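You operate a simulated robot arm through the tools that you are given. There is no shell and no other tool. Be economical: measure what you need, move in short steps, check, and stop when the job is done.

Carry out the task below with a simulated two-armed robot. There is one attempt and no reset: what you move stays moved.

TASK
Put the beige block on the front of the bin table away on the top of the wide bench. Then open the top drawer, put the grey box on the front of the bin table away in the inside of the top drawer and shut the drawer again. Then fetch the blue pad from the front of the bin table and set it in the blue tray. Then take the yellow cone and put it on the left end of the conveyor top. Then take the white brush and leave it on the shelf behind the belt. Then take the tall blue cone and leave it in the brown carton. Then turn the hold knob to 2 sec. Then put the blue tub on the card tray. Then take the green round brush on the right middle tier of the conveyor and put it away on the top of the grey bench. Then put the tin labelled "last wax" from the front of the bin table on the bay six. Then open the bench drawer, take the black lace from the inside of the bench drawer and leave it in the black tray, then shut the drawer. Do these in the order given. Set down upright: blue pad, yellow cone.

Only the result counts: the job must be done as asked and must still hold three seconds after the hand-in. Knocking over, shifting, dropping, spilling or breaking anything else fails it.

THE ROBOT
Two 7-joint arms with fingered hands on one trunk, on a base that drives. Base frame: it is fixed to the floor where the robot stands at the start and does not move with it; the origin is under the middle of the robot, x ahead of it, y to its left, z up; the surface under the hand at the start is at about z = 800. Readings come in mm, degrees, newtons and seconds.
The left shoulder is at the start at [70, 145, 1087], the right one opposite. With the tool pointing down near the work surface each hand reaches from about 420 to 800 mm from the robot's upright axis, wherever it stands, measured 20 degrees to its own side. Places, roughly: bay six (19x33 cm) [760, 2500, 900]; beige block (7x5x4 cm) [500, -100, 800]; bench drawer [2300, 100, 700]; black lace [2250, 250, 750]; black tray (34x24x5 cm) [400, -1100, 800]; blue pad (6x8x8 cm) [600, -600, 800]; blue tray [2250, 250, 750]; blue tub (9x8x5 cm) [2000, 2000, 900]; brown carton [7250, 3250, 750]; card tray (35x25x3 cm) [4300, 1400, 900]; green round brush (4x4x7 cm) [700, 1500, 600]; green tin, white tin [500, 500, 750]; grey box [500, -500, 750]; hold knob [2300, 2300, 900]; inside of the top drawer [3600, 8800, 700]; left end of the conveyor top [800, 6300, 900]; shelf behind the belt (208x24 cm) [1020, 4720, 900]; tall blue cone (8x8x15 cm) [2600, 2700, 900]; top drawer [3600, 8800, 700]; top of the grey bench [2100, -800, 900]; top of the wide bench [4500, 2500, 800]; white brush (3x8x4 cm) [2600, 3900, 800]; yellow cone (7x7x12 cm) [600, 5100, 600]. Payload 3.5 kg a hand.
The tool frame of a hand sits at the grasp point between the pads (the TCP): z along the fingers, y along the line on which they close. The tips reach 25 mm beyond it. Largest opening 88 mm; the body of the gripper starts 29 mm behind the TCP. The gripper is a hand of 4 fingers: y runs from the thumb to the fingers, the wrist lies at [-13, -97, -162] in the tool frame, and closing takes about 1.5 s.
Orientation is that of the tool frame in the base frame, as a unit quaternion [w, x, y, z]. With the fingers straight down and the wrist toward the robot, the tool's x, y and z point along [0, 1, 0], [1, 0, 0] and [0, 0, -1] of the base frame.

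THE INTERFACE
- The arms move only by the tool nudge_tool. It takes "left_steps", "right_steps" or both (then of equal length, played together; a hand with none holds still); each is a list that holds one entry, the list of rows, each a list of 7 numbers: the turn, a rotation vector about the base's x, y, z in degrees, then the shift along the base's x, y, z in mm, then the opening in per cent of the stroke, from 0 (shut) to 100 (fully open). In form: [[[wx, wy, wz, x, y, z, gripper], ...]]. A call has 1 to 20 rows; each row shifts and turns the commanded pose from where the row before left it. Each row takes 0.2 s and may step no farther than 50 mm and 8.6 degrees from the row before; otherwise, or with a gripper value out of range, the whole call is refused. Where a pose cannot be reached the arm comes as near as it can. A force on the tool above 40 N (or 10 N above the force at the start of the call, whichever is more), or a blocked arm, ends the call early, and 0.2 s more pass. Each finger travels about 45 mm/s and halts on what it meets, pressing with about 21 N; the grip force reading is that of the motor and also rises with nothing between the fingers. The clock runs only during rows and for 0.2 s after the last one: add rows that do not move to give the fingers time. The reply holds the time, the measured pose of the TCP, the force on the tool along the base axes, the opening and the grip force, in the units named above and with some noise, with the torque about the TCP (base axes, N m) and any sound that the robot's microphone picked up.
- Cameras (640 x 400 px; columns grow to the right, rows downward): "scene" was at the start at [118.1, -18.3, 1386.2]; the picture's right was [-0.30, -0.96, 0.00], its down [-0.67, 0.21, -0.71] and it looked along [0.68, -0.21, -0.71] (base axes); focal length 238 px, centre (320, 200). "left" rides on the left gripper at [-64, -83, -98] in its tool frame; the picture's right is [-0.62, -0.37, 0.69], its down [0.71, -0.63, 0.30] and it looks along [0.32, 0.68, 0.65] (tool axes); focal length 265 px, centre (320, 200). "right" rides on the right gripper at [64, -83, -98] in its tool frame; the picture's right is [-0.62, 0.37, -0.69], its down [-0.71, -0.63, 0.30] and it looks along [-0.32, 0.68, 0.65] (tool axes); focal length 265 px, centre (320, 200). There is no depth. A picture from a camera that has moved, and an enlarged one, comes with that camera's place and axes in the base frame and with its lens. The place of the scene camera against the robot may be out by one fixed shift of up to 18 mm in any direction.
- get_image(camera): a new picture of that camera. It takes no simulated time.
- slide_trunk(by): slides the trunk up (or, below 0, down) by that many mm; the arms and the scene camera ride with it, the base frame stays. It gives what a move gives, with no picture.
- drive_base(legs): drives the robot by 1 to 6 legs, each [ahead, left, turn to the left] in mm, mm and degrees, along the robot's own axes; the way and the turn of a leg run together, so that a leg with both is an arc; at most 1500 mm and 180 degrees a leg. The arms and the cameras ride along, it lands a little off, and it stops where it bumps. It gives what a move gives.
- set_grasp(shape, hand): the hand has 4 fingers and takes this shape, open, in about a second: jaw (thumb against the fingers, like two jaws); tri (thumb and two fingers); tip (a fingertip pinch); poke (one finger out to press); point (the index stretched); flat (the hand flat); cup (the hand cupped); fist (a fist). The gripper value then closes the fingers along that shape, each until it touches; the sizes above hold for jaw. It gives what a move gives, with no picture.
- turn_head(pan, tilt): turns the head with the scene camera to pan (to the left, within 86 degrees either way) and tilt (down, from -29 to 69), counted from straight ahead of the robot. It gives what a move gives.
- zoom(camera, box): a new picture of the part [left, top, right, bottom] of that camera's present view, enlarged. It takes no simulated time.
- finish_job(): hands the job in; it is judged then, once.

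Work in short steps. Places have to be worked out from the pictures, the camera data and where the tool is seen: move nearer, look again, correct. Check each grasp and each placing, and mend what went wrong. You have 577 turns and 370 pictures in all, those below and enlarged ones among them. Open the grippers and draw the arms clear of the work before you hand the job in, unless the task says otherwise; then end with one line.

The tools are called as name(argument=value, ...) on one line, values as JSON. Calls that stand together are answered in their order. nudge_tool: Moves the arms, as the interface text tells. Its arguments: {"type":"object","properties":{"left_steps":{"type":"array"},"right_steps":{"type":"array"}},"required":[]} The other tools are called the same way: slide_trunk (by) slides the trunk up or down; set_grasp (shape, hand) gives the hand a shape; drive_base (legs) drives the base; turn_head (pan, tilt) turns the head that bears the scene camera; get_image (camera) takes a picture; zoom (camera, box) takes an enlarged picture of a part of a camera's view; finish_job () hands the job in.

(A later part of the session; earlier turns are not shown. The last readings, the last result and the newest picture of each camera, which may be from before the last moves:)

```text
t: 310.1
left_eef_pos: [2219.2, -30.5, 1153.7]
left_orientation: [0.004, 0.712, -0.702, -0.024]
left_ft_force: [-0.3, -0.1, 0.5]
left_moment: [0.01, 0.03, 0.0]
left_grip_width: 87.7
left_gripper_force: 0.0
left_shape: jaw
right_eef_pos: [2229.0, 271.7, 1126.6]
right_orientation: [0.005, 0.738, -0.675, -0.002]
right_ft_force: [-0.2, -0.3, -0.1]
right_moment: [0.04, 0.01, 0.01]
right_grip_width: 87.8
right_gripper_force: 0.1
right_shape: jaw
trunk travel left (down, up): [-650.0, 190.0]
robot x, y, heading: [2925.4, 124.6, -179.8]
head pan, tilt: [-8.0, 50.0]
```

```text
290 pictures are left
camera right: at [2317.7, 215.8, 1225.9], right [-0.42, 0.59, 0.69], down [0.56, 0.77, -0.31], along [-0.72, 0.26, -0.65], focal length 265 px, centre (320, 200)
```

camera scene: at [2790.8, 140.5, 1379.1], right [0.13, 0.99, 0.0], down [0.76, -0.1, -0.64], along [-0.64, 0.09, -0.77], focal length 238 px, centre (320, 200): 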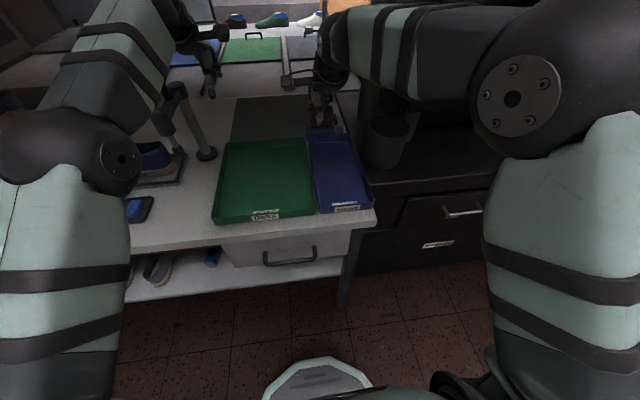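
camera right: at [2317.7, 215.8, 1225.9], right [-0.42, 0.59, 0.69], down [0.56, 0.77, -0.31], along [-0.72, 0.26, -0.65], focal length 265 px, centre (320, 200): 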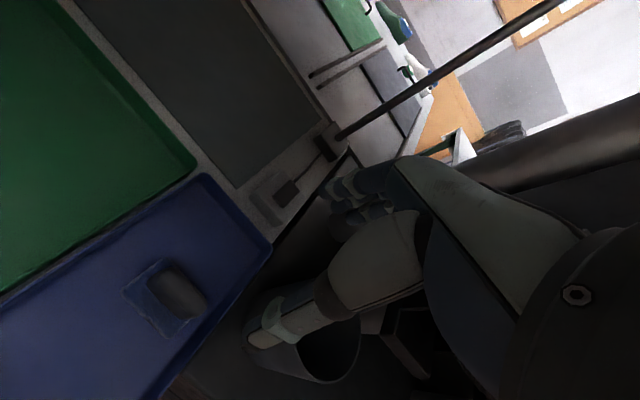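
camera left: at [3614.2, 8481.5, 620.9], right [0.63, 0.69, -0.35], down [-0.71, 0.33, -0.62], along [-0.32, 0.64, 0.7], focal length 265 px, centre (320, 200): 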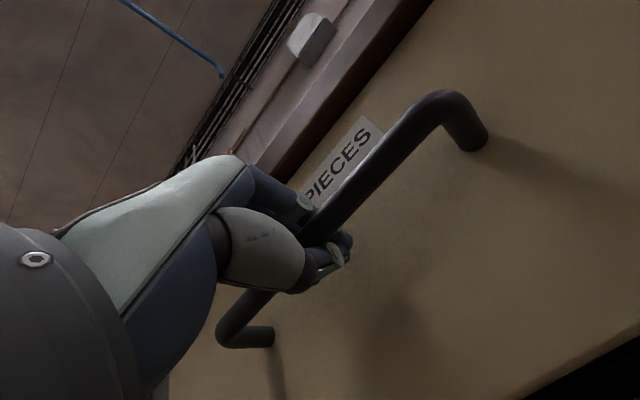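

The pad stands upright in the tray. Next the yellow cone on the west side: I back off and drive north up the aisle.

drive_base(legs=[[-350, 0, 0], [0, 0, -90], [1400, -40, 0], [1400, -40, 0], [1400, -40, 0], [1400, -40, 0]])

drive_base(legs=[[1400, 0, 0], [800, 0, 0], [0, 0, 90]])

turn_head(pan=0, tilt=20)

get_image(camera="scene")

```text
t: 342.5
left_eef_pos: [3578.4, 6419.3, 1153.5]
left_orientation: [0.014, 0.025, 0.999, 0.018]
left_ft_force: [-0.4, -0.9, -0.8]
left_moment: [0.0, -0.04, -0.03]
left_grip_width: 87.7
left_gripper_force: 0.1
left_shape: jaw
right_eef_pos: [3878.7, 6391.6, 1127.5]
right_orientation: [-0.002, -0.013, 1.0, 0.004]
right_ft_force: [-0.5, -1.0, -0.5]
right_moment: [-0.05, 0.02, -0.02]
right_grip_width: 88.1
right_gripper_force: 0.2
right_shape: jaw
trunk travel left (down, up): [-650.0, 190.0]
robot x, y, heading: [3685.8, 5700.0, 86.5]
head pan, tilt: [-8.0, 50.0]
```

```text
t: 357.3
left_eef_pos: [3101.6, 7797.2, 1153.2]
left_orientation: [-0.003, -0.69, 0.724, 0.023]
left_ft_force: [-0.1, 0.6, 0.2]
left_moment: [-0.01, -0.01, 0.01]
left_grip_width: 87.5
left_gripper_force: 0.0
left_shape: jaw
right_eef_pos: [3129.0, 8099.3, 1125.9]
right_orientation: [0.005, 0.716, -0.698, -0.001]
right_ft_force: [-1.0, 0.4, -0.4]
right_moment: [-0.01, 0.02, 0.01]
right_grip_width: 87.8
right_gripper_force: 0.1
right_shape: jaw
trunk travel left (down, up): [-650.0, 190.0]
robot x, y, heading: [3819.6, 7909.1, 176.6]
head pan, tilt: [-8.0, 50.0]
```

```text
t: 358.2
left_eef_pos: [3101.8, 7798.0, 1152.8]
left_orientation: [-0.004, -0.69, 0.724, 0.024]
left_ft_force: [-0.9, -0.2, 0.1]
left_moment: [0.01, 0.05, 0.03]
left_grip_width: 87.7
left_gripper_force: 0.2
left_shape: jaw
right_eef_pos: [3129.1, 8098.9, 1126.6]
right_orientation: [0.005, 0.717, -0.697, -0.001]
right_ft_force: [0.3, -0.2, -0.1]
right_moment: [0.01, -0.01, 0.02]
right_grip_width: 87.7
right_gripper_force: 0.2
right_shape: jaw
trunk travel left (down, up): [-650.0, 190.0]
robot x, y, heading: [3814.0, 7907.8, 176.5]
head pan, tilt: [0.0, 20.0]
```

```text
289 pictures are left
camera scene: at [3665.6, 7921.8, 1424.6], right [0.06, 1.0, 0.0], down [0.34, -0.02, -0.94], along [-0.94, 0.06, -0.34], focal length 238 px, centre (320, 200)
```

scene: 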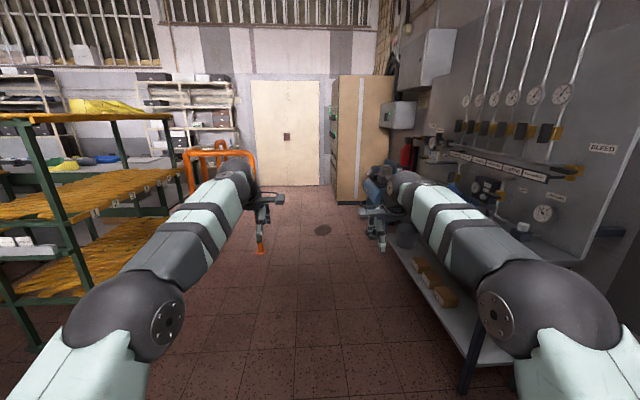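

Clear path; I correct the heading, drive west and turn south into the west aisle.

drive_base(legs=[[0, 0, 3.5], [1300, -30, 0], [1300, 0, 0], [1350, 0, 0]])

drive_base(legs=[[0, 0, 90], [1400, -120, 0]])

turn_head(pan=35, tilt=25)

get_image(camera="scene")

```text
t: 377.8
left_eef_pos: [-843.2, 7560.4, 1154.0]
left_orientation: [0.005, 0.733, -0.68, -0.023]
left_ft_force: [0.0, 0.0, -0.4]
left_moment: [-0.01, -0.03, -0.02]
left_grip_width: 88.0
left_gripper_force: 0.1
left_shape: jaw
right_eef_pos: [-852.3, 7862.4, 1127.1]
right_orientation: [0.006, 0.758, -0.652, -0.001]
right_ft_force: [0.7, -0.1, 0.1]
right_moment: [0.01, -0.01, -0.02]
right_grip_width: 87.7
right_gripper_force: 0.0
right_shape: jaw
trunk travel left (down, up): [-650.0, 190.0]
robot x, y, heading: [-144.9, 7759.3, -176.2]
head pan, tilt: [0.0, 20.0]
```

```text
t: 388.6
left_eef_pos: [34.7, 5655.9, 1152.9]
left_orientation: [0.019, 0.999, 0.042, -0.013]
left_ft_force: [0.0, 0.1, 0.0]
left_moment: [0.01, 0.0, 0.01]
left_grip_width: 87.9
left_gripper_force: 0.0
left_shape: jaw
right_eef_pos: [-267.5, 5643.5, 1127.6]
right_orientation: [0.005, 0.997, 0.081, 0.003]
right_ft_force: [-0.7, -0.4, -0.2]
right_moment: [0.01, -0.01, 0.03]
right_grip_width: 88.0
right_gripper_force: 0.0
right_shape: jaw
trunk travel left (down, up): [-650.0, 190.0]
robot x, y, heading: [-174.4, 6351.1, -85.4]
head pan, tilt: [0.0, 20.0]
```

```text
t: 389.6
left_eef_pos: [34.4, 5657.6, 1152.2]
left_orientation: [0.02, 0.999, 0.042, -0.013]
left_ft_force: [1.0, -0.2, -0.8]
left_moment: [0.01, -0.01, 0.01]
left_grip_width: 87.9
left_gripper_force: 0.2
left_shape: jaw
right_eef_pos: [-268.1, 5643.1, 1126.8]
right_orientation: [0.005, 0.997, 0.081, 0.003]
right_ft_force: [1.0, 0.9, 0.0]
right_moment: [0.01, -0.03, 0.02]
right_grip_width: 87.7
right_gripper_force: 0.1
right_shape: jaw
trunk travel left (down, up): [-650.0, 190.0]
robot x, y, heading: [-176.0, 6347.9, -85.7]
head pan, tilt: [35.0, 25.0]
```

```text
288 pictures are left
camera scene: at [-118.6, 6236.4, 1416.6], right [-0.77, -0.63, 0.0], down [-0.27, 0.33, -0.91], along [0.58, -0.7, -0.42], focal length 238 px, centre (320, 200)
```

scene: 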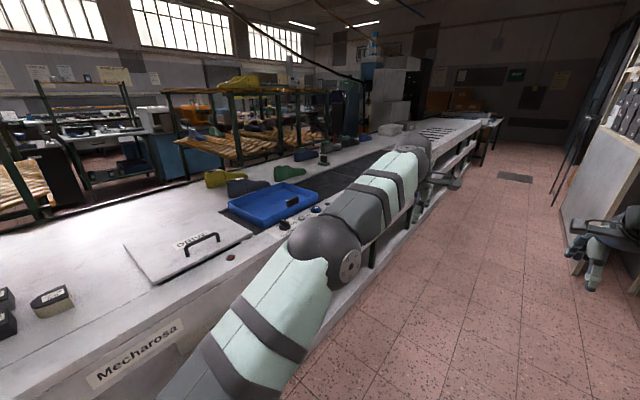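

I'm beside the conveyor's left part. I drive south to y≈5100 and face the conveyor to find the yellow cone on the middle tier.

drive_base(legs=[[1240, -60, -4.3], [0, 0, 90]])

turn_head(pan=0, tilt=45)

get_image(camera="scene")

```text
t: 399.7
left_eef_pos: [516.9, 5261.0, 1154.6]
left_orientation: [0.023, 0.708, 0.706, 0.003]
left_ft_force: [-0.4, -0.4, -0.1]
left_moment: [0.02, -0.01, 0.0]
left_grip_width: 87.8
left_gripper_force: 0.1
left_shape: jaw
right_eef_pos: [502.9, 4960.3, 1126.7]
right_orientation: [0.003, 0.68, 0.733, 0.006]
right_ft_force: [-0.3, 0.3, 0.7]
right_moment: [-0.01, 0.0, 0.0]
right_grip_width: 87.6
right_gripper_force: 0.0
right_shape: jaw
trunk travel left (down, up): [-650.0, 190.0]
robot x, y, heading: [-194.7, 5110.6, -0.5]
head pan, tilt: [35.0, 25.0]
```

```text
t: 400.7
left_eef_pos: [516.6, 5262.5, 1153.0]
left_orientation: [0.023, 0.707, 0.707, 0.004]
left_ft_force: [-0.8, 0.1, -0.7]
left_moment: [-0.02, 0.02, -0.03]
left_grip_width: 88.0
left_gripper_force: 0.0
left_shape: jaw
right_eef_pos: [502.8, 4960.1, 1126.8]
right_orientation: [0.002, 0.68, 0.733, 0.006]
right_ft_force: [0.3, -0.1, 0.3]
right_moment: [-0.01, -0.04, 0.0]
right_grip_width: 87.8
right_gripper_force: 0.0
right_shape: jaw
trunk travel left (down, up): [-650.0, 190.0]
robot x, y, heading: [-196.8, 5118.2, -0.4]
head pan, tilt: [0.0, 45.0]
```

```text
287 pictures are left
camera scene: at [-72.8, 5121.2, 1386.0], right [-0.01, -1.0, 0.0], down [-0.71, 0.01, -0.71], along [0.71, -0.01, -0.71], focal length 238 px, centre (320, 200)
```

scene: 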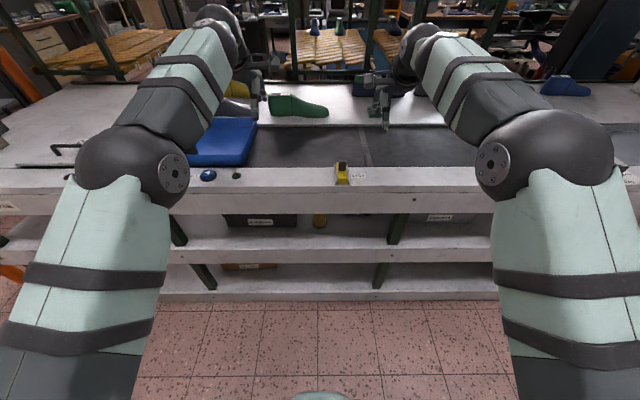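

A yellow object shows on the tier below the top, near column 320. I lower the trunk to look into the tier.

slide_trunk(by=-400)

turn_head(pan=0, tilt=25)

get_image(camera="scene")

```text
t: 402.9
left_eef_pos: [514.0, 5262.1, 923.4]
left_orientation: [0.025, 0.707, 0.706, 0.004]
left_ft_force: [1.2, -0.8, 0.9]
left_moment: [-0.03, 0.06, -0.02]
left_grip_width: 87.7
left_gripper_force: 0.1
left_shape: jaw
right_eef_pos: [503.9, 4960.4, 920.0]
right_orientation: [0.022, 0.68, 0.732, 0.026]
right_ft_force: [-5.8, 0.5, 21.9]
right_moment: [-0.1, -1.0, 0.01]
right_grip_width: 85.9
right_gripper_force: 0.1
right_shape: jaw
trunk travel left (down, up): [-419.0, 421.0]
robot x, y, heading: [-198.6, 5115.8, -0.5]
head pan, tilt: [0.0, 45.0]
stopped: the force on the tool passed its limit at 48 N (the readings are from after the stop); the commanded pose is now the measured one
```

```text
t: 403.7
left_eef_pos: [512.3, 5261.5, 925.7]
left_orientation: [0.025, 0.707, 0.707, 0.004]
left_ft_force: [-0.2, -0.1, -0.3]
left_moment: [-0.02, -0.01, -0.01]
left_grip_width: 87.4
left_gripper_force: 0.2
left_shape: jaw
right_eef_pos: [502.1, 4958.4, 919.2]
right_orientation: [0.02, 0.681, 0.732, 0.025]
right_ft_force: [-4.8, -0.9, 24.8]
right_moment: [-0.11, -1.31, -0.01]
right_grip_width: 86.6
right_gripper_force: 0.1
right_shape: jaw
trunk travel left (down, up): [-419.0, 421.0]
robot x, y, heading: [-196.9, 5115.3, -0.4]
head pan, tilt: [0.0, 25.0]
```

```text
286 pictures are left
camera scene: at [-67.8, 5121.9, 1186.4], right [-0.01, -1.0, 0.0], down [-0.42, 0.0, -0.91], along [0.91, -0.01, -0.42], focal length 238 px, centre (320, 200)
```

scene: 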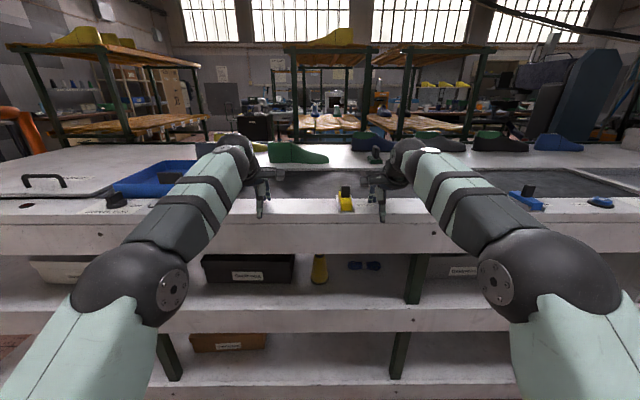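

My right fingertips touched the bare front rail; no object was touched. I raise the trunk, back off, then lower clear of the conveyor.

slide_trunk(by=100)

drive_base(legs=[[-300, 0, 0]])

slide_trunk(by=-450)

get_image(camera="scene")

```text
t: 405.0
left_eef_pos: [517.5, 5261.1, 1021.8]
left_orientation: [0.023, 0.706, 0.708, 0.004]
left_ft_force: [0.2, 0.3, 0.4]
left_moment: [-0.01, -0.02, -0.01]
left_grip_width: 87.9
left_gripper_force: 0.0
left_shape: jaw
right_eef_pos: [505.9, 4958.5, 1011.9]
right_orientation: [0.014, 0.68, 0.733, 0.019]
right_ft_force: [-0.2, 1.1, -0.9]
right_moment: [0.0, 0.0, 0.01]
right_grip_width: 87.8
right_gripper_force: 0.1
right_shape: jaw
trunk travel left (down, up): [-519.0, 321.0]
robot x, y, heading: [-195.0, 5113.1, -0.4]
head pan, tilt: [0.0, 25.0]
```

```text
t: 407.3
left_eef_pos: [214.7, 5262.3, 1023.4]
left_orientation: [0.024, 0.708, 0.706, 0.005]
left_ft_force: [-0.2, -0.5, 0.9]
left_moment: [0.02, -0.01, 0.01]
left_grip_width: 87.7
left_gripper_force: 0.0
left_shape: jaw
right_eef_pos: [203.8, 4959.2, 1011.4]
right_orientation: [0.015, 0.682, 0.731, 0.02]
right_ft_force: [0.2, -0.5, -0.6]
right_moment: [0.01, -0.01, 0.0]
right_grip_width: 87.9
right_gripper_force: 0.2
right_shape: jaw
trunk travel left (down, up): [-519.0, 321.0]
robot x, y, heading: [-497.5, 5119.2, -0.7]
head pan, tilt: [0.0, 25.0]
stopped in leg 1: the robot was blocked; the commanded pose is now the measured one
```

```text
refused: -450 is not a number from -400 to 400
```

```text
285 pictures are left
camera scene: at [-364.0, 5123.2, 1285.7], right [-0.01, -1.0, 0.0], down [-0.42, 0.0, -0.91], along [0.91, -0.01, -0.42], focal length 238 px, centre (320, 200)
```

scene: 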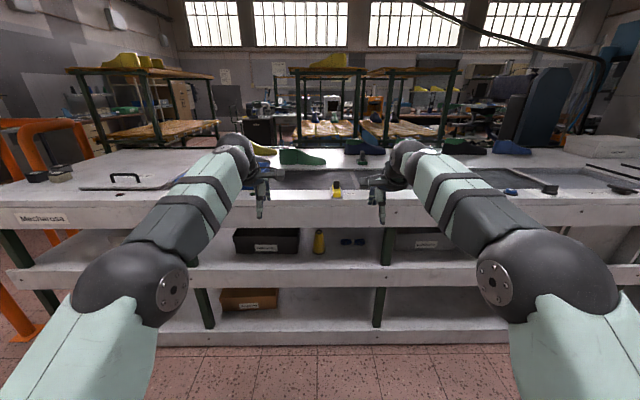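

The base just met the shelf behind. I move forward 60 mm and lower the trunk.

drive_base(legs=[[70, 0, 0]])

slide_trunk(by=-300)

get_image(camera="scene")

zoom(camera="scene", box=[220, 120, 420, 245])

```text
t: 408.3
left_eef_pos: [283.8, 5261.2, 1021.6]
left_orientation: [0.023, 0.708, 0.706, 0.004]
left_ft_force: [1.1, -0.5, -0.7]
left_moment: [0.01, 0.01, 0.01]
left_grip_width: 87.8
left_gripper_force: 0.0
left_shape: jaw
right_eef_pos: [275.1, 4959.4, 1011.9]
right_orientation: [0.015, 0.681, 0.732, 0.02]
right_ft_force: [0.5, -0.3, 0.1]
right_moment: [0.0, 0.05, 0.01]
right_grip_width: 88.0
right_gripper_force: 0.0
right_shape: jaw
trunk travel left (down, up): [-519.0, 321.0]
robot x, y, heading: [-431.6, 5115.5, -0.3]
head pan, tilt: [0.0, 25.0]
```

```text
t: 411.3
left_eef_pos: [283.3, 5260.9, 723.4]
left_orientation: [0.024, 0.708, 0.706, 0.005]
left_ft_force: [-0.2, -0.4, -0.7]
left_moment: [-0.01, -0.02, -0.01]
left_grip_width: 87.7
left_gripper_force: 0.1
left_shape: jaw
right_eef_pos: [273.0, 4959.3, 712.4]
right_orientation: [0.014, 0.681, 0.732, 0.019]
right_ft_force: [0.1, -0.2, 0.3]
right_moment: [0.0, 0.0, -0.02]
right_grip_width: 87.9
right_gripper_force: 0.0
right_shape: jaw
trunk travel left (down, up): [-219.0, 621.0]
robot x, y, heading: [-428.4, 5120.5, -0.6]
head pan, tilt: [0.0, 25.0]
```

```text
284 pictures are left
camera scene: at [-294.9, 5122.6, 985.8], right [-0.01, -1.0, 0.0], down [-0.42, 0.0, -0.91], along [0.91, -0.01, -0.42], focal length 238 px, centre (320, 200)
```

scene: 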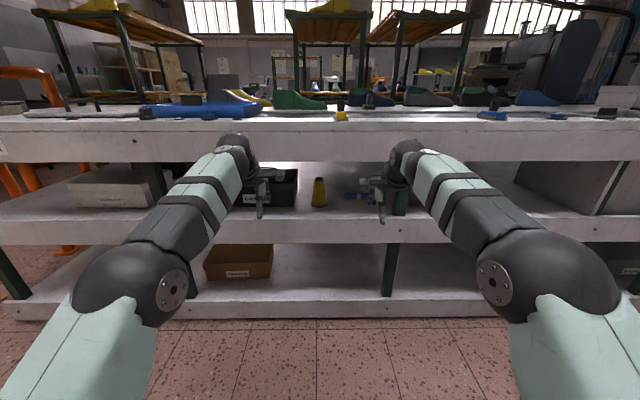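

```text
3.20 times, centred on (320, 182) of scene
camera zoom: at [-294.9, 5122.6, 985.8], right [-0.01, -1.0, 0.0], down [-0.42, 0.0, -0.91], along [0.91, -0.01, -0.42], focal length 760 px, centre (320, 256)
```

zoom: 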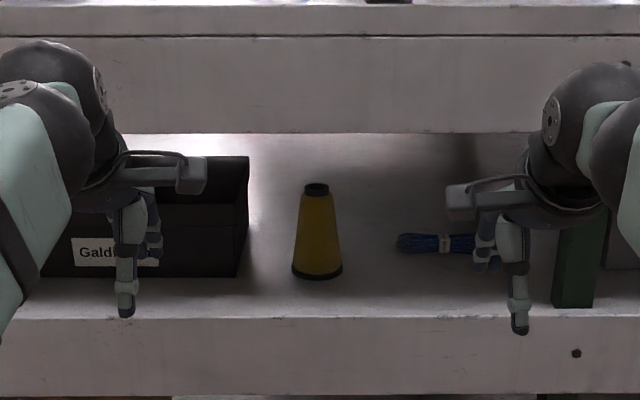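

The yellow cone stands on the tier (z≈555) near [612,5117]; tier front edge x≈473. I retract the right hand and turn the left hand to point forward with fingers closing sideways.

nudge_tool(left_steps=[[[-4.62, -4.62, 4.62, -5, 0, -8, 100], [-4.62, -4.62, 4.62, -5, 0, -8, 100], [-4.62, -4.62, 4.62, -5, 0, -8, 100], [-4.62, -4.62, 4.62, -5, 0, -8, 100], [-4.62, -4.62, 4.62, -5, 0, -8, 100], [-4.62, -4.62, 4.62, -5, 0, -8, 100], [-4.62, -4.62, 4.62, -5, 0, -8, 100], [-4.62, -4.62, 4.62, -5, 0, -8, 100], [-4.62, -4.62, 4.62, -5, 0, -8, 100], [-4.62, -4.62, 4.62, -5, 0, -8, 100], [-4.62, -4.62, 4.62, -5, 0, -8, 100], [-4.62, -4.62, 4.62, 0, 0, -8, 100], [-4.62, -4.62, 4.62, 0, 0, -8, 100], [-4.62, -4.62, 4.62, 0, 0, -8, 100], [-4.62, -4.62, 4.62, 0, 0, -8, 100]]], right_steps=[[[0, 0, 0, -20, 0, 0, 100], [0, 0, 0, -20, 0, 0, 100], [0, 0, 0, -20, 0, 0, 100], [0, 0, 0, -20, 0, 0, 100], [0, 0, 0, -20, 0, 0, 100], [0, 0, 0, -20, 0, 0, 100], [0, 0, 0, -20, 0, 0, 100], [0, 0, 0, -20, 0, 0, 100], [0, 0, 0, -20, 0, 0, 100], [0, 0, 0, -20, 0, 0, 100], [0, 0, 0, -20, 0, 0, 100], [0, 0, 0, -20, 0, 0, 100], [0, 0, 0, -20, 0, 0, 100], [0, 0, 0, -20, 0, 0, 100], [0, 0, 0, -20, 0, 0, 100]]])

get_image(camera="scene")

get_image(camera="left")

```text
t: 414.5
left_eef_pos: [229.0, 5261.3, 603.6]
left_orientation: [0.718, -0.014, 0.696, 0.015]
left_ft_force: [-0.1, -0.6, 0.5]
left_moment: [0.01, 0.0, 0.03]
left_grip_width: 88.2
left_gripper_force: 0.0
left_shape: jaw
right_eef_pos: [-26.2, 4959.2, 712.4]
right_orientation: [0.016, 0.681, 0.732, 0.021]
right_ft_force: [-0.3, -0.1, -0.4]
right_moment: [-0.02, 0.03, -0.03]
right_grip_width: 87.7
right_gripper_force: 0.1
right_shape: jaw
trunk travel left (down, up): [-219.0, 621.0]
robot x, y, heading: [-426.6, 5120.4, -0.6]
head pan, tilt: [0.0, 25.0]
```

```text
282 pictures are left
camera scene: at [-294.8, 5122.2, 985.8], right [-0.01, -1.0, 0.0], down [-0.42, 0.0, -0.91], along [0.91, -0.01, -0.42], focal length 238 px, centre (320, 200)
```

scene: 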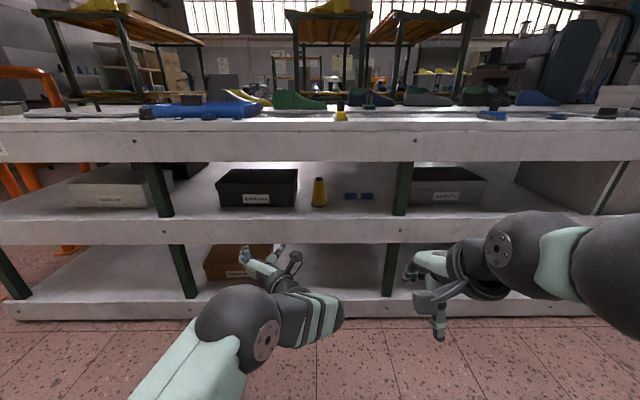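

```text
281 pictures are left
camera left: at [132.0, 5173.7, 664.8], right [0.69, -0.34, 0.64], down [0.35, -0.62, -0.7], along [0.63, 0.71, -0.3], focal length 265 px, centre (320, 200)
```

left: 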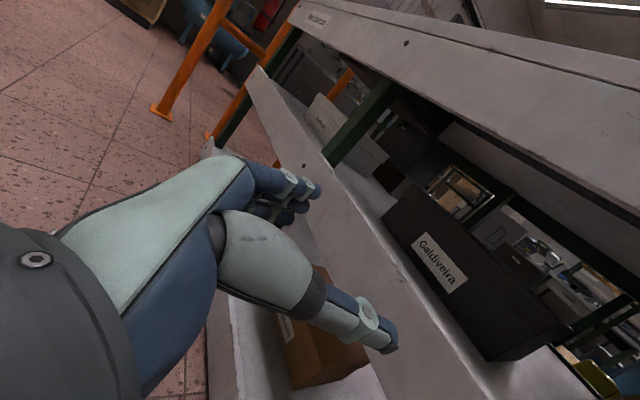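

Left hand is horizontal at z≈604. I shift right 145 mm and go forward 230 mm, then check alignment with the left camera.

drive_base(legs=[[0, -145, 0.6], [230, 0, 0]])

get_image(camera="scene")

get_image(camera="left")

```text
t: 417.1
left_eef_pos: [453.2, 5123.5, 602.8]
left_orientation: [0.717, -0.016, 0.697, 0.018]
left_ft_force: [0.2, -0.8, 0.6]
left_moment: [0.01, 0.0, 0.01]
left_grip_width: 87.7
left_gripper_force: 0.0
left_shape: jaw
right_eef_pos: [200.3, 4818.5, 712.1]
right_orientation: [0.014, 0.678, 0.735, 0.02]
right_ft_force: [-0.7, 0.3, -0.2]
right_moment: [0.03, 0.0, -0.01]
right_grip_width: 87.5
right_gripper_force: 0.0
right_shape: jaw
trunk travel left (down, up): [-219.0, 621.0]
robot x, y, heading: [-201.3, 4971.8, 0.2]
head pan, tilt: [0.0, 25.0]
```

```text
280 pictures are left
camera scene: at [-69.2, 4979.7, 985.6], right [0.0, -1.0, 0.0], down [-0.42, 0.0, -0.91], along [0.91, 0.0, -0.42], focal length 238 px, centre (320, 200)
```

scene: 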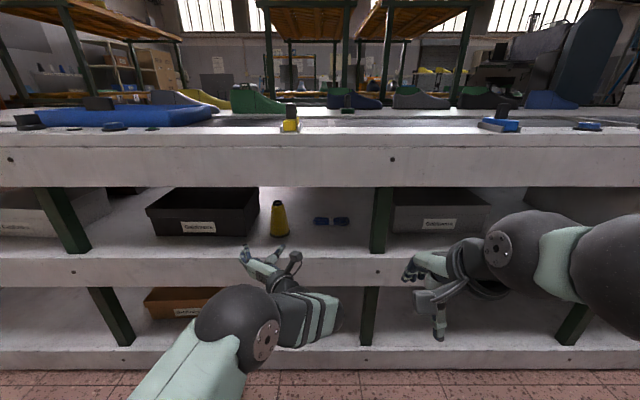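

```text
279 pictures are left
camera left: at [357.2, 5034.7, 664.3], right [0.69, -0.34, 0.64], down [0.35, -0.61, -0.71], along [0.63, 0.72, -0.3], focal length 265 px, centre (320, 200)
```

left: 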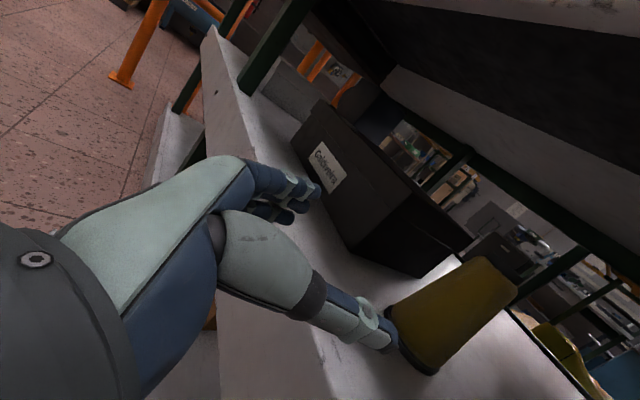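

The cone axis is about 20 mm right of my hand's axis. I shift -22 mm in y and drive 90 mm forward.

nudge_tool(left_steps=[[[0, 0, 0, 0, -11, 0, 100], [0, 0, 0, 0, -11, 0, 100]]])

drive_base(legs=[[85, 0, 0]])

get_image(camera="left")

zoom(camera="scene", box=[180, 160, 380, 285])

```text
t: 417.8
left_eef_pos: [459.2, 5106.8, 605.5]
left_orientation: [0.716, -0.016, 0.697, 0.016]
left_ft_force: [0.2, 0.7, -0.7]
left_moment: [0.0, 0.0, 0.02]
left_grip_width: 88.0
left_gripper_force: 0.1
left_shape: jaw
left hand out of reach, approached as far as the arm can: row 2
right_eef_pos: [201.4, 4818.2, 711.3]
right_orientation: [0.015, 0.678, 0.735, 0.02]
right_ft_force: [0.1, -0.4, 0.2]
right_moment: [0.02, -0.01, -0.05]
right_grip_width: 87.8
right_gripper_force: 0.1
right_shape: jaw
trunk travel left (down, up): [-219.0, 621.0]
robot x, y, heading: [-199.8, 4975.0, 0.0]
head pan, tilt: [0.0, 25.0]
```

```text
t: 418.8
left_eef_pos: [542.1, 5107.8, 606.2]
left_orientation: [0.715, -0.016, 0.698, 0.016]
left_ft_force: [-0.4, 0.1, -0.1]
left_moment: [0.01, -0.01, -0.02]
left_grip_width: 87.7
left_gripper_force: 0.1
left_shape: jaw
right_eef_pos: [284.4, 4819.2, 711.7]
right_orientation: [0.014, 0.677, 0.736, 0.019]
right_ft_force: [0.9, -0.2, 0.6]
right_moment: [0.01, 0.0, -0.03]
right_grip_width: 87.9
right_gripper_force: 0.0
right_shape: jaw
trunk travel left (down, up): [-219.0, 621.0]
robot x, y, heading: [-116.1, 4971.6, 0.1]
head pan, tilt: [0.0, 25.0]
```

```text
278 pictures are left
camera left: at [446.7, 5019.8, 667.1], right [0.69, -0.34, 0.64], down [0.35, -0.62, -0.71], along [0.63, 0.71, -0.31], focal length 265 px, centre (320, 200)
```

left: 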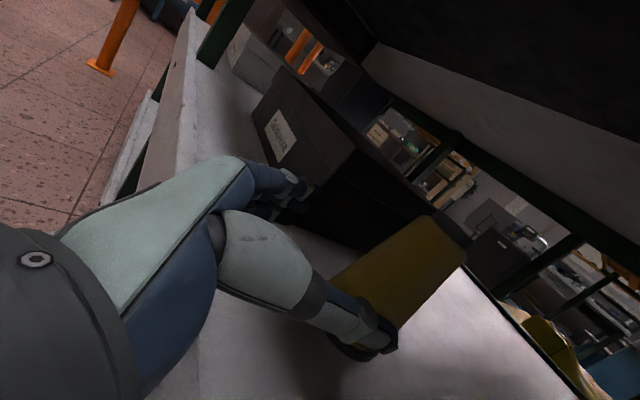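

```text
3.20 times, centred on (280, 222) of scene
camera zoom: at [14.7, 4979.7, 985.6], right [0.0, -1.0, 0.0], down [-0.42, 0.0, -0.91], along [0.91, 0.0, -0.42], focal length 760 px, centre (448, 128)
```

zoom: 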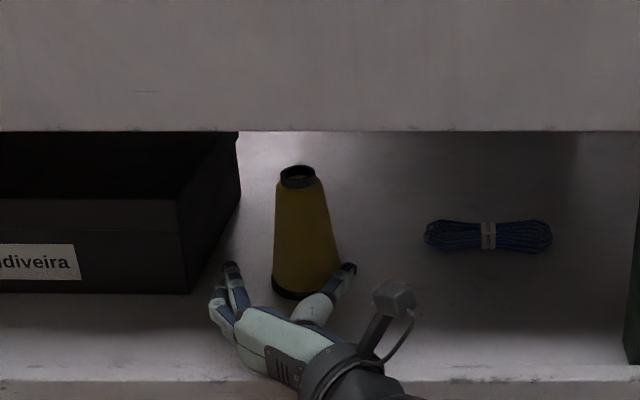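

The cone sits nearer the thumb; I back 25 mm, shift 16 mm right, then go forward again.

drive_base(legs=[[-30, 0, 0], [0, -17, 0]])

zoom(camera="scene", box=[180, 160, 380, 285])

```text
t: 420.0
left_eef_pos: [512.9, 5090.9, 604.7]
left_orientation: [0.716, -0.017, 0.698, 0.016]
left_ft_force: [-0.4, -0.3, -0.6]
left_moment: [0.01, 0.01, 0.04]
left_grip_width: 87.5
left_gripper_force: 0.0
left_shape: jaw
right_eef_pos: [255.0, 4801.6, 712.3]
right_orientation: [0.016, 0.677, 0.735, 0.02]
right_ft_force: [0.0, -0.1, -0.2]
right_moment: [0.02, -0.02, -0.01]
right_grip_width: 87.9
right_gripper_force: 0.0
right_shape: jaw
trunk travel left (down, up): [-219.0, 621.0]
robot x, y, heading: [-145.8, 4958.0, -0.1]
head pan, tilt: [0.0, 25.0]
```

```text
3.20 times, centred on (280, 222) of scene
camera zoom: at [-15.5, 4962.2, 985.7], right [0.0, -1.0, 0.0], down [-0.42, 0.0, -0.91], along [0.91, 0.0, -0.42], focal length 760 px, centre (448, 128)
```

zoom: 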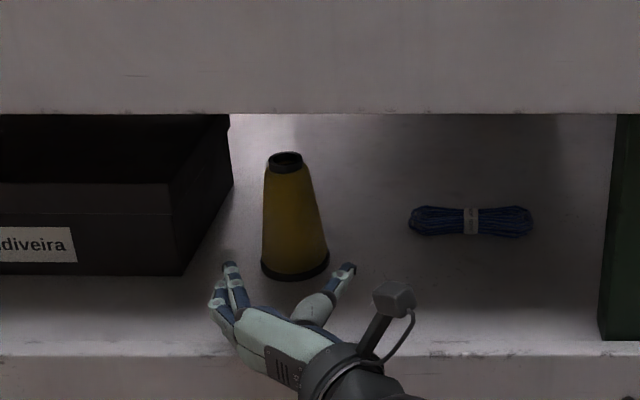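

Aligned now. I drive 80 mm forward and check.

drive_base(legs=[[78, 0, 0]])

get_image(camera="left")

zoom(camera="scene", box=[180, 160, 380, 285])

```text
t: 421.1
left_eef_pos: [590.9, 5092.7, 604.9]
left_orientation: [0.716, -0.016, 0.698, 0.016]
left_ft_force: [0.1, -0.3, -0.2]
left_moment: [0.04, -0.01, -0.01]
left_grip_width: 87.6
left_gripper_force: 0.0
left_shape: jaw
right_eef_pos: [331.9, 4803.4, 712.0]
right_orientation: [0.015, 0.677, 0.736, 0.019]
right_ft_force: [0.1, 0.3, 0.4]
right_moment: [-0.02, -0.03, 0.02]
right_grip_width: 87.8
right_gripper_force: 0.1
right_shape: jaw
trunk travel left (down, up): [-219.0, 621.0]
robot x, y, heading: [-70.5, 4957.1, 0.0]
head pan, tilt: [0.0, 25.0]
```

```text
275 pictures are left
camera left: at [494.9, 5003.8, 667.1], right [0.69, -0.34, 0.64], down [0.35, -0.61, -0.71], along [0.63, 0.71, -0.31], focal length 265 px, centre (320, 200)
```

left: 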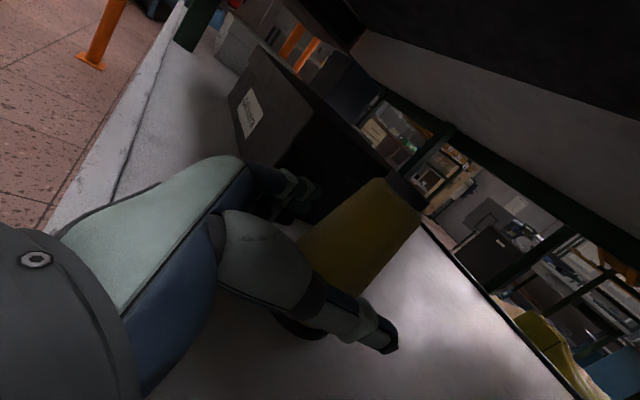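

```text
3.20 times, centred on (280, 222) of scene
camera zoom: at [63.0, 4962.8, 985.6], right [0.0, -1.0, 0.0], down [-0.42, 0.0, -0.91], along [0.91, 0.0, -0.42], focal length 760 px, centre (448, 128)
```

zoom: 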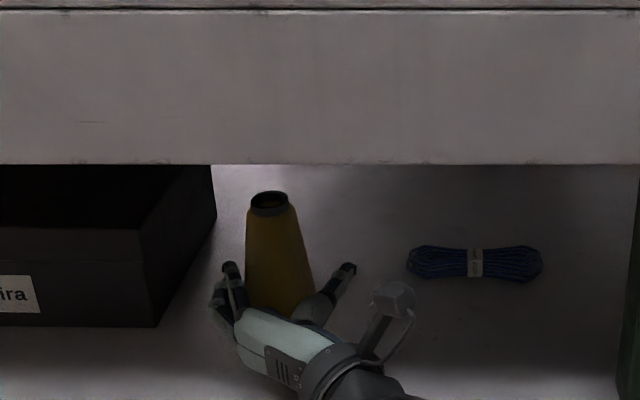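

The cone is between the fingers. I close.

nudge_tool(left_steps=[[[0, 0, 0, 0, 0, 0, 0], [0, 0, 0, 0, 0, 0, 0], [0, 0, 0, 0, 0, 0, 0], [0, 0, 0, 0, 0, 0, 0], [0, 0, 0, 0, 0, 0, 0], [0, 0, 0, 0, 0, 0, 0], [0, 0, 0, 0, 0, 0, 0]]])

slide_trunk(by=30)

get_image(camera="left")

zoom(camera="scene", box=[180, 160, 380, 285])

```text
t: 422.7
left_eef_pos: [590.7, 5091.7, 605.2]
left_orientation: [0.716, -0.017, 0.698, 0.017]
left_ft_force: [-0.2, -0.1, 0.1]
left_moment: [-0.02, 0.0, -0.01]
left_grip_width: 5.7
left_gripper_force: 21.1
left_shape: jaw
right_eef_pos: [333.2, 4803.5, 712.1]
right_orientation: [0.015, 0.676, 0.736, 0.02]
right_ft_force: [0.6, -0.4, 0.6]
right_moment: [0.01, 0.0, -0.01]
right_grip_width: 87.9
right_gripper_force: 0.0
right_shape: jaw
trunk travel left (down, up): [-219.0, 621.0]
robot x, y, heading: [-67.9, 4961.0, -0.1]
head pan, tilt: [0.0, 25.0]
```

```text
t: 423.4
left_eef_pos: [590.6, 5091.7, 635.8]
left_orientation: [0.716, -0.016, 0.698, 0.016]
left_ft_force: [-0.5, -0.9, 0.7]
left_moment: [0.0, -0.01, 0.01]
left_grip_width: 5.9
left_gripper_force: 21.2
left_shape: jaw
right_eef_pos: [334.1, 4802.2, 741.7]
right_orientation: [0.015, 0.676, 0.736, 0.02]
right_ft_force: [0.4, -0.5, -0.4]
right_moment: [-0.01, -0.03, -0.03]
right_grip_width: 87.8
right_gripper_force: 0.1
right_shape: jaw
trunk travel left (down, up): [-249.0, 591.0]
robot x, y, heading: [-71.7, 4959.3, 0.1]
head pan, tilt: [0.0, 25.0]
```

```text
273 pictures are left
camera left: at [494.7, 5003.7, 697.4], right [0.69, -0.34, 0.64], down [0.35, -0.61, -0.71], along [0.63, 0.71, -0.31], focal length 265 px, centre (320, 200)
```

left: 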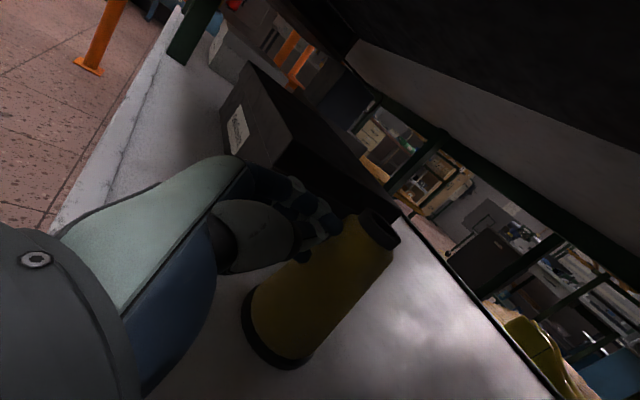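

```text
3.20 times, centred on (280, 222) of scene
camera zoom: at [62.7, 4962.7, 1015.7], right [0.0, -1.0, 0.0], down [-0.42, 0.0, -0.91], along [0.91, 0.0, -0.42], focal length 760 px, centre (448, 128)
```

zoom: 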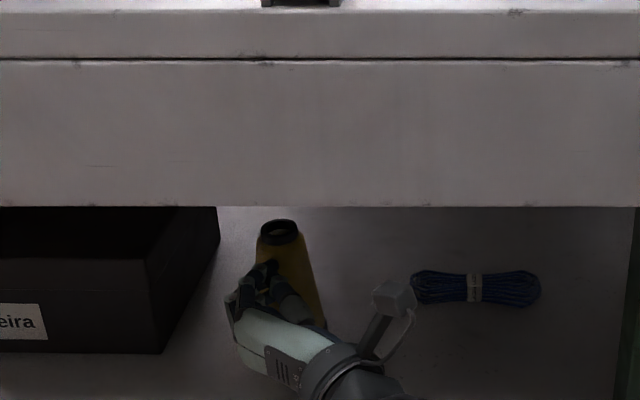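

The fingers closed in front of the cone; it only slid a few mm and still stands, axis near [622,5087]. I back off, open, lower and approach 30 mm deeper.

drive_base(legs=[[-75, -4, 0]])

nudge_tool(left_steps=[[[0, 0, 0, 0, 0, 0, 100], [0, 0, 0, 0, 0, 0, 100], [0, 0, 0, 0, 0, 0, 100], [0, 0, 0, 0, 0, 0, 100], [0, 0, 0, 0, 0, 0, 100], [0, 0, 0, 0, 0, 0, 100]]])

slide_trunk(by=-30)

zoom(camera="scene", box=[180, 160, 380, 285])

```text
t: 424.5
left_eef_pos: [515.2, 5088.5, 636.4]
left_orientation: [0.716, -0.016, 0.698, 0.017]
left_ft_force: [-0.7, -0.5, -0.6]
left_moment: [0.01, 0.04, 0.03]
left_grip_width: 6.1
left_gripper_force: 21.1
left_shape: jaw
right_eef_pos: [257.6, 4798.1, 742.0]
right_orientation: [0.015, 0.677, 0.736, 0.02]
right_ft_force: [0.0, -0.9, 0.1]
right_moment: [0.04, -0.01, 0.01]
right_grip_width: 87.8
right_gripper_force: 0.0
right_shape: jaw
trunk travel left (down, up): [-249.0, 591.0]
robot x, y, heading: [-141.1, 4956.0, 0.2]
head pan, tilt: [0.0, 25.0]
```

```text
t: 425.9
left_eef_pos: [515.8, 5087.8, 635.6]
left_orientation: [0.716, -0.017, 0.698, 0.017]
left_ft_force: [0.0, -1.0, -0.5]
left_moment: [0.03, 0.01, 0.01]
left_grip_width: 87.5
left_gripper_force: 0.0
left_shape: jaw
right_eef_pos: [257.9, 4798.9, 742.5]
right_orientation: [0.015, 0.676, 0.736, 0.021]
right_ft_force: [0.0, 0.0, -0.8]
right_moment: [-0.04, 0.01, 0.0]
right_grip_width: 88.0
right_gripper_force: 0.1
right_shape: jaw
trunk travel left (down, up): [-249.0, 591.0]
robot x, y, heading: [-144.5, 4953.5, 0.0]
head pan, tilt: [0.0, 25.0]
```

```text
t: 426.6
left_eef_pos: [515.4, 5088.2, 605.8]
left_orientation: [0.716, -0.017, 0.698, 0.017]
left_ft_force: [-0.6, -0.1, 0.1]
left_moment: [-0.01, 0.03, -0.05]
left_grip_width: 87.6
left_gripper_force: 0.1
left_shape: jaw
right_eef_pos: [257.7, 4798.5, 712.5]
right_orientation: [0.015, 0.676, 0.736, 0.021]
right_ft_force: [-0.4, 0.8, 0.0]
right_moment: [0.03, 0.01, 0.02]
right_grip_width: 87.8
right_gripper_force: 0.0
right_shape: jaw
trunk travel left (down, up): [-219.0, 621.0]
robot x, y, heading: [-147.8, 4952.1, -0.0]
head pan, tilt: [0.0, 25.0]
```

```text
3.20 times, centred on (280, 222) of scene
camera zoom: at [-13.2, 4958.9, 985.7], right [0.0, -1.0, 0.0], down [-0.42, 0.0, -0.91], along [0.91, 0.0, -0.42], focal length 760 px, centre (448, 128)
```

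zoom: 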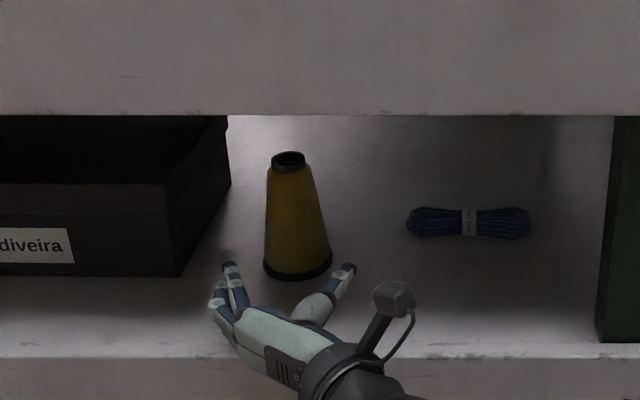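

I shift 5 mm left and drive 100 mm forward.

drive_base(legs=[[100, 5, 0]])

get_image(camera="left")

zoom(camera="scene", box=[180, 160, 380, 285])

```text
t: 427.8
left_eef_pos: [615.7, 5093.7, 604.2]
left_orientation: [0.715, -0.017, 0.698, 0.018]
left_ft_force: [-0.2, -0.9, 0.0]
left_moment: [-0.01, 0.0, 0.02]
left_grip_width: 87.3
left_gripper_force: 0.1
left_shape: jaw
right_eef_pos: [359.0, 4803.8, 712.6]
right_orientation: [0.015, 0.677, 0.735, 0.019]
right_ft_force: [0.4, 0.2, 0.0]
right_moment: [0.02, 0.0, 0.0]
right_grip_width: 87.9
right_gripper_force: 0.1
right_shape: jaw
trunk travel left (down, up): [-219.0, 621.0]
robot x, y, heading: [-43.9, 4959.9, 0.3]
head pan, tilt: [0.0, 25.0]
```

```text
270 pictures are left
camera left: at [519.2, 5005.4, 667.1], right [0.69, -0.34, 0.64], down [0.35, -0.61, -0.71], along [0.63, 0.71, -0.31], focal length 265 px, centre (320, 200)
```

left: 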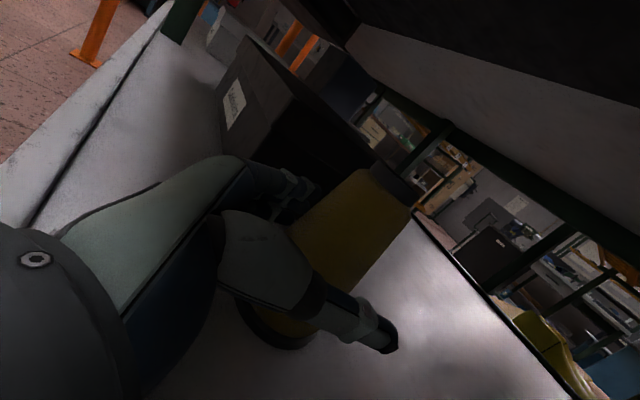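

```text
3.20 times, centred on (280, 222) of scene
camera zoom: at [87.3, 4964.1, 985.6], right [0.0, -1.0, 0.0], down [-0.42, 0.0, -0.91], along [0.91, 0.0, -0.42], focal length 760 px, centre (448, 128)
```

zoom: 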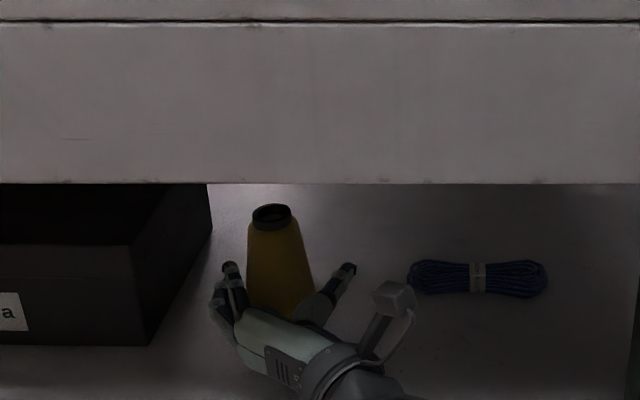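

I go 12 mm deeper and close.

drive_base(legs=[[14, 4, 0]])

nudge_tool(left_steps=[[[0, 0, 0, 0, 0, 0, 0], [0, 0, 0, 0, 0, 0, 0], [0, 0, 0, 0, 0, 0, 0], [0, 0, 0, 0, 0, 0, 0], [0, 0, 0, 0, 0, 0, 0], [0, 0, 0, 0, 0, 0, 0], [0, 0, 0, 0, 0, 0, 0]]])

get_image(camera="left")

```text
t: 428.5
left_eef_pos: [628.2, 5096.8, 605.2]
left_orientation: [0.715, -0.016, 0.699, 0.017]
left_ft_force: [-0.2, -0.2, 0.6]
left_moment: [0.0, -0.03, 0.03]
left_grip_width: 87.6
left_gripper_force: 0.0
left_shape: jaw
right_eef_pos: [371.1, 4807.6, 713.1]
right_orientation: [0.015, 0.676, 0.736, 0.02]
right_ft_force: [0.2, 0.2, -0.5]
right_moment: [-0.04, 0.03, 0.03]
right_grip_width: 87.8
right_gripper_force: 0.2
right_shape: jaw
trunk travel left (down, up): [-219.0, 621.0]
robot x, y, heading: [-31.5, 4961.2, 0.2]
head pan, tilt: [0.0, 25.0]
```

```text
t: 430.1
left_eef_pos: [629.4, 5097.9, 605.5]
left_orientation: [0.716, -0.017, 0.698, 0.017]
left_ft_force: [1.2, 0.8, 1.5]
left_moment: [0.08, -0.04, -0.02]
left_grip_width: 44.1
left_gripper_force: 21.2
left_shape: jaw
right_eef_pos: [372.2, 4806.4, 712.5]
right_orientation: [0.016, 0.677, 0.736, 0.021]
right_ft_force: [0.2, -0.6, -0.9]
right_moment: [0.03, -0.03, -0.01]
right_grip_width: 87.9
right_gripper_force: 0.1
right_shape: jaw
trunk travel left (down, up): [-219.0, 621.0]
robot x, y, heading: [-31.0, 4963.5, 0.2]
head pan, tilt: [0.0, 25.0]
```

```text
268 pictures are left
camera left: at [532.8, 5009.3, 667.5], right [0.69, -0.34, 0.64], down [0.35, -0.61, -0.71], along [0.63, 0.71, -0.31], focal length 265 px, centre (320, 200)
```

left: 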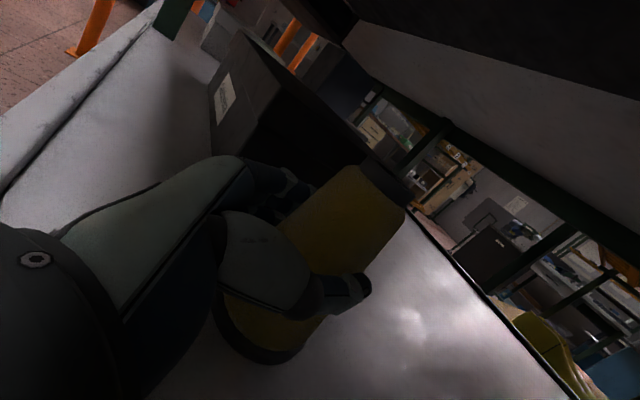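

Gripped (44 mm). I raise the trunk 45 mm and check that the cone comes along upright.

slide_trunk(by=45)

get_image(camera="left")

zoom(camera="scene", box=[180, 160, 380, 285])

```text
t: 431.0
left_eef_pos: [629.5, 5097.4, 649.3]
left_orientation: [0.716, -0.017, 0.698, 0.017]
left_ft_force: [0.5, 0.4, -1.9]
left_moment: [-0.01, 0.02, -0.02]
left_grip_width: 43.8
left_gripper_force: 21.4
left_shape: jaw
right_eef_pos: [370.3, 4808.1, 757.3]
right_orientation: [0.015, 0.676, 0.736, 0.02]
right_ft_force: [-0.9, 0.6, 0.5]
right_moment: [0.0, -0.04, 0.01]
right_grip_width: 87.9
right_gripper_force: 0.0
right_shape: jaw
trunk travel left (down, up): [-264.0, 576.0]
robot x, y, heading: [-30.0, 4962.6, 0.2]
head pan, tilt: [0.0, 25.0]
```

```text
267 pictures are left
camera left: at [533.1, 5009.2, 712.0], right [0.69, -0.34, 0.64], down [0.35, -0.61, -0.71], along [0.63, 0.71, -0.31], focal length 265 px, centre (320, 200)
```

left: 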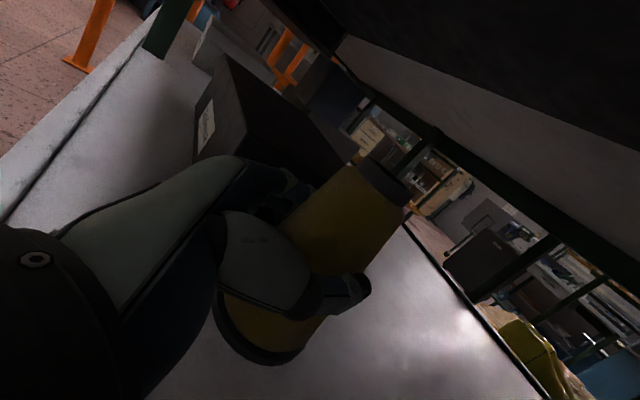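

```text
3.20 times, centred on (280, 222) of scene
camera zoom: at [101.2, 4968.0, 1030.6], right [0.0, -1.0, 0.0], down [-0.42, 0.0, -0.91], along [0.91, 0.0, -0.42], focal length 760 px, centre (448, 128)
```

zoom: 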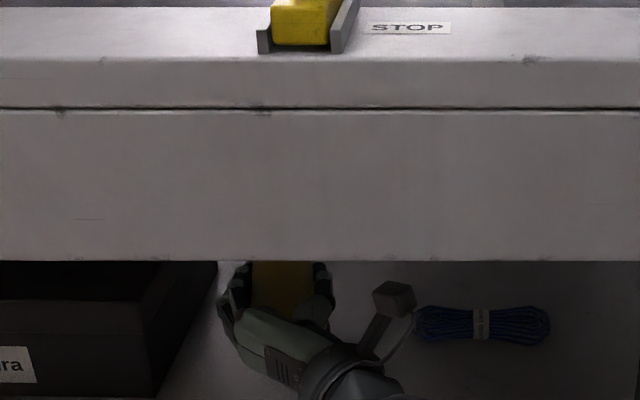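

The cone came up in the grip. I back straight out, then raise the trunk in front of the conveyor.

drive_base(legs=[[-280, 0, 0]])

slide_trunk(by=380)

get_image(camera="left")

```text
t: 433.0
left_eef_pos: [350.3, 5099.1, 650.7]
left_orientation: [0.716, -0.018, 0.697, 0.018]
left_ft_force: [0.2, 1.0, -2.1]
left_moment: [-0.01, 0.05, -0.03]
left_grip_width: 44.2
left_gripper_force: 21.0
left_shape: jaw
right_eef_pos: [94.5, 4807.2, 757.1]
right_orientation: [0.015, 0.675, 0.737, 0.02]
right_ft_force: [0.1, 0.2, -0.4]
right_moment: [0.0, -0.04, -0.03]
right_grip_width: 87.9
right_gripper_force: 0.1
right_shape: jaw
trunk travel left (down, up): [-264.0, 576.0]
robot x, y, heading: [-309.9, 4962.6, 0.3]
head pan, tilt: [0.0, 25.0]
```

```text
t: 436.6
left_eef_pos: [350.4, 5098.9, 1030.6]
left_orientation: [0.715, -0.018, 0.699, 0.018]
left_ft_force: [0.5, 0.6, -1.8]
left_moment: [0.02, 0.03, -0.03]
left_grip_width: 43.8
left_gripper_force: 20.9
left_shape: jaw
right_eef_pos: [94.1, 4808.4, 1135.4]
right_orientation: [0.015, 0.676, 0.737, 0.02]
right_ft_force: [1.1, 0.7, -0.1]
right_moment: [0.01, -0.02, 0.0]
right_grip_width: 87.8
right_gripper_force: 0.1
right_shape: jaw
trunk travel left (down, up): [-644.0, 196.0]
robot x, y, heading: [-310.1, 4960.7, 0.1]
head pan, tilt: [0.0, 25.0]
```

```text
265 pictures are left
camera left: at [255.2, 5009.8, 1092.1], right [0.69, -0.33, 0.64], down [0.35, -0.61, -0.71], along [0.63, 0.72, -0.31], focal length 265 px, centre (320, 200)
```

left: 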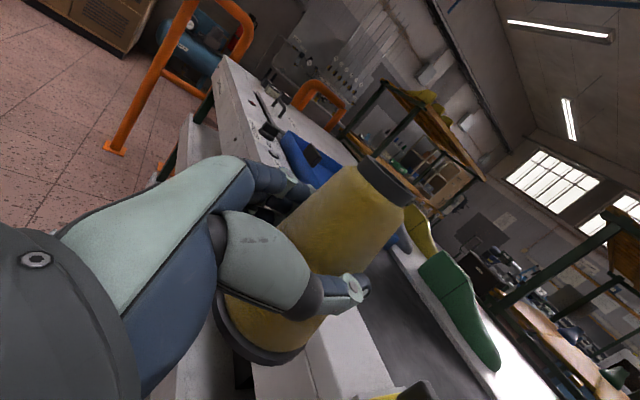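

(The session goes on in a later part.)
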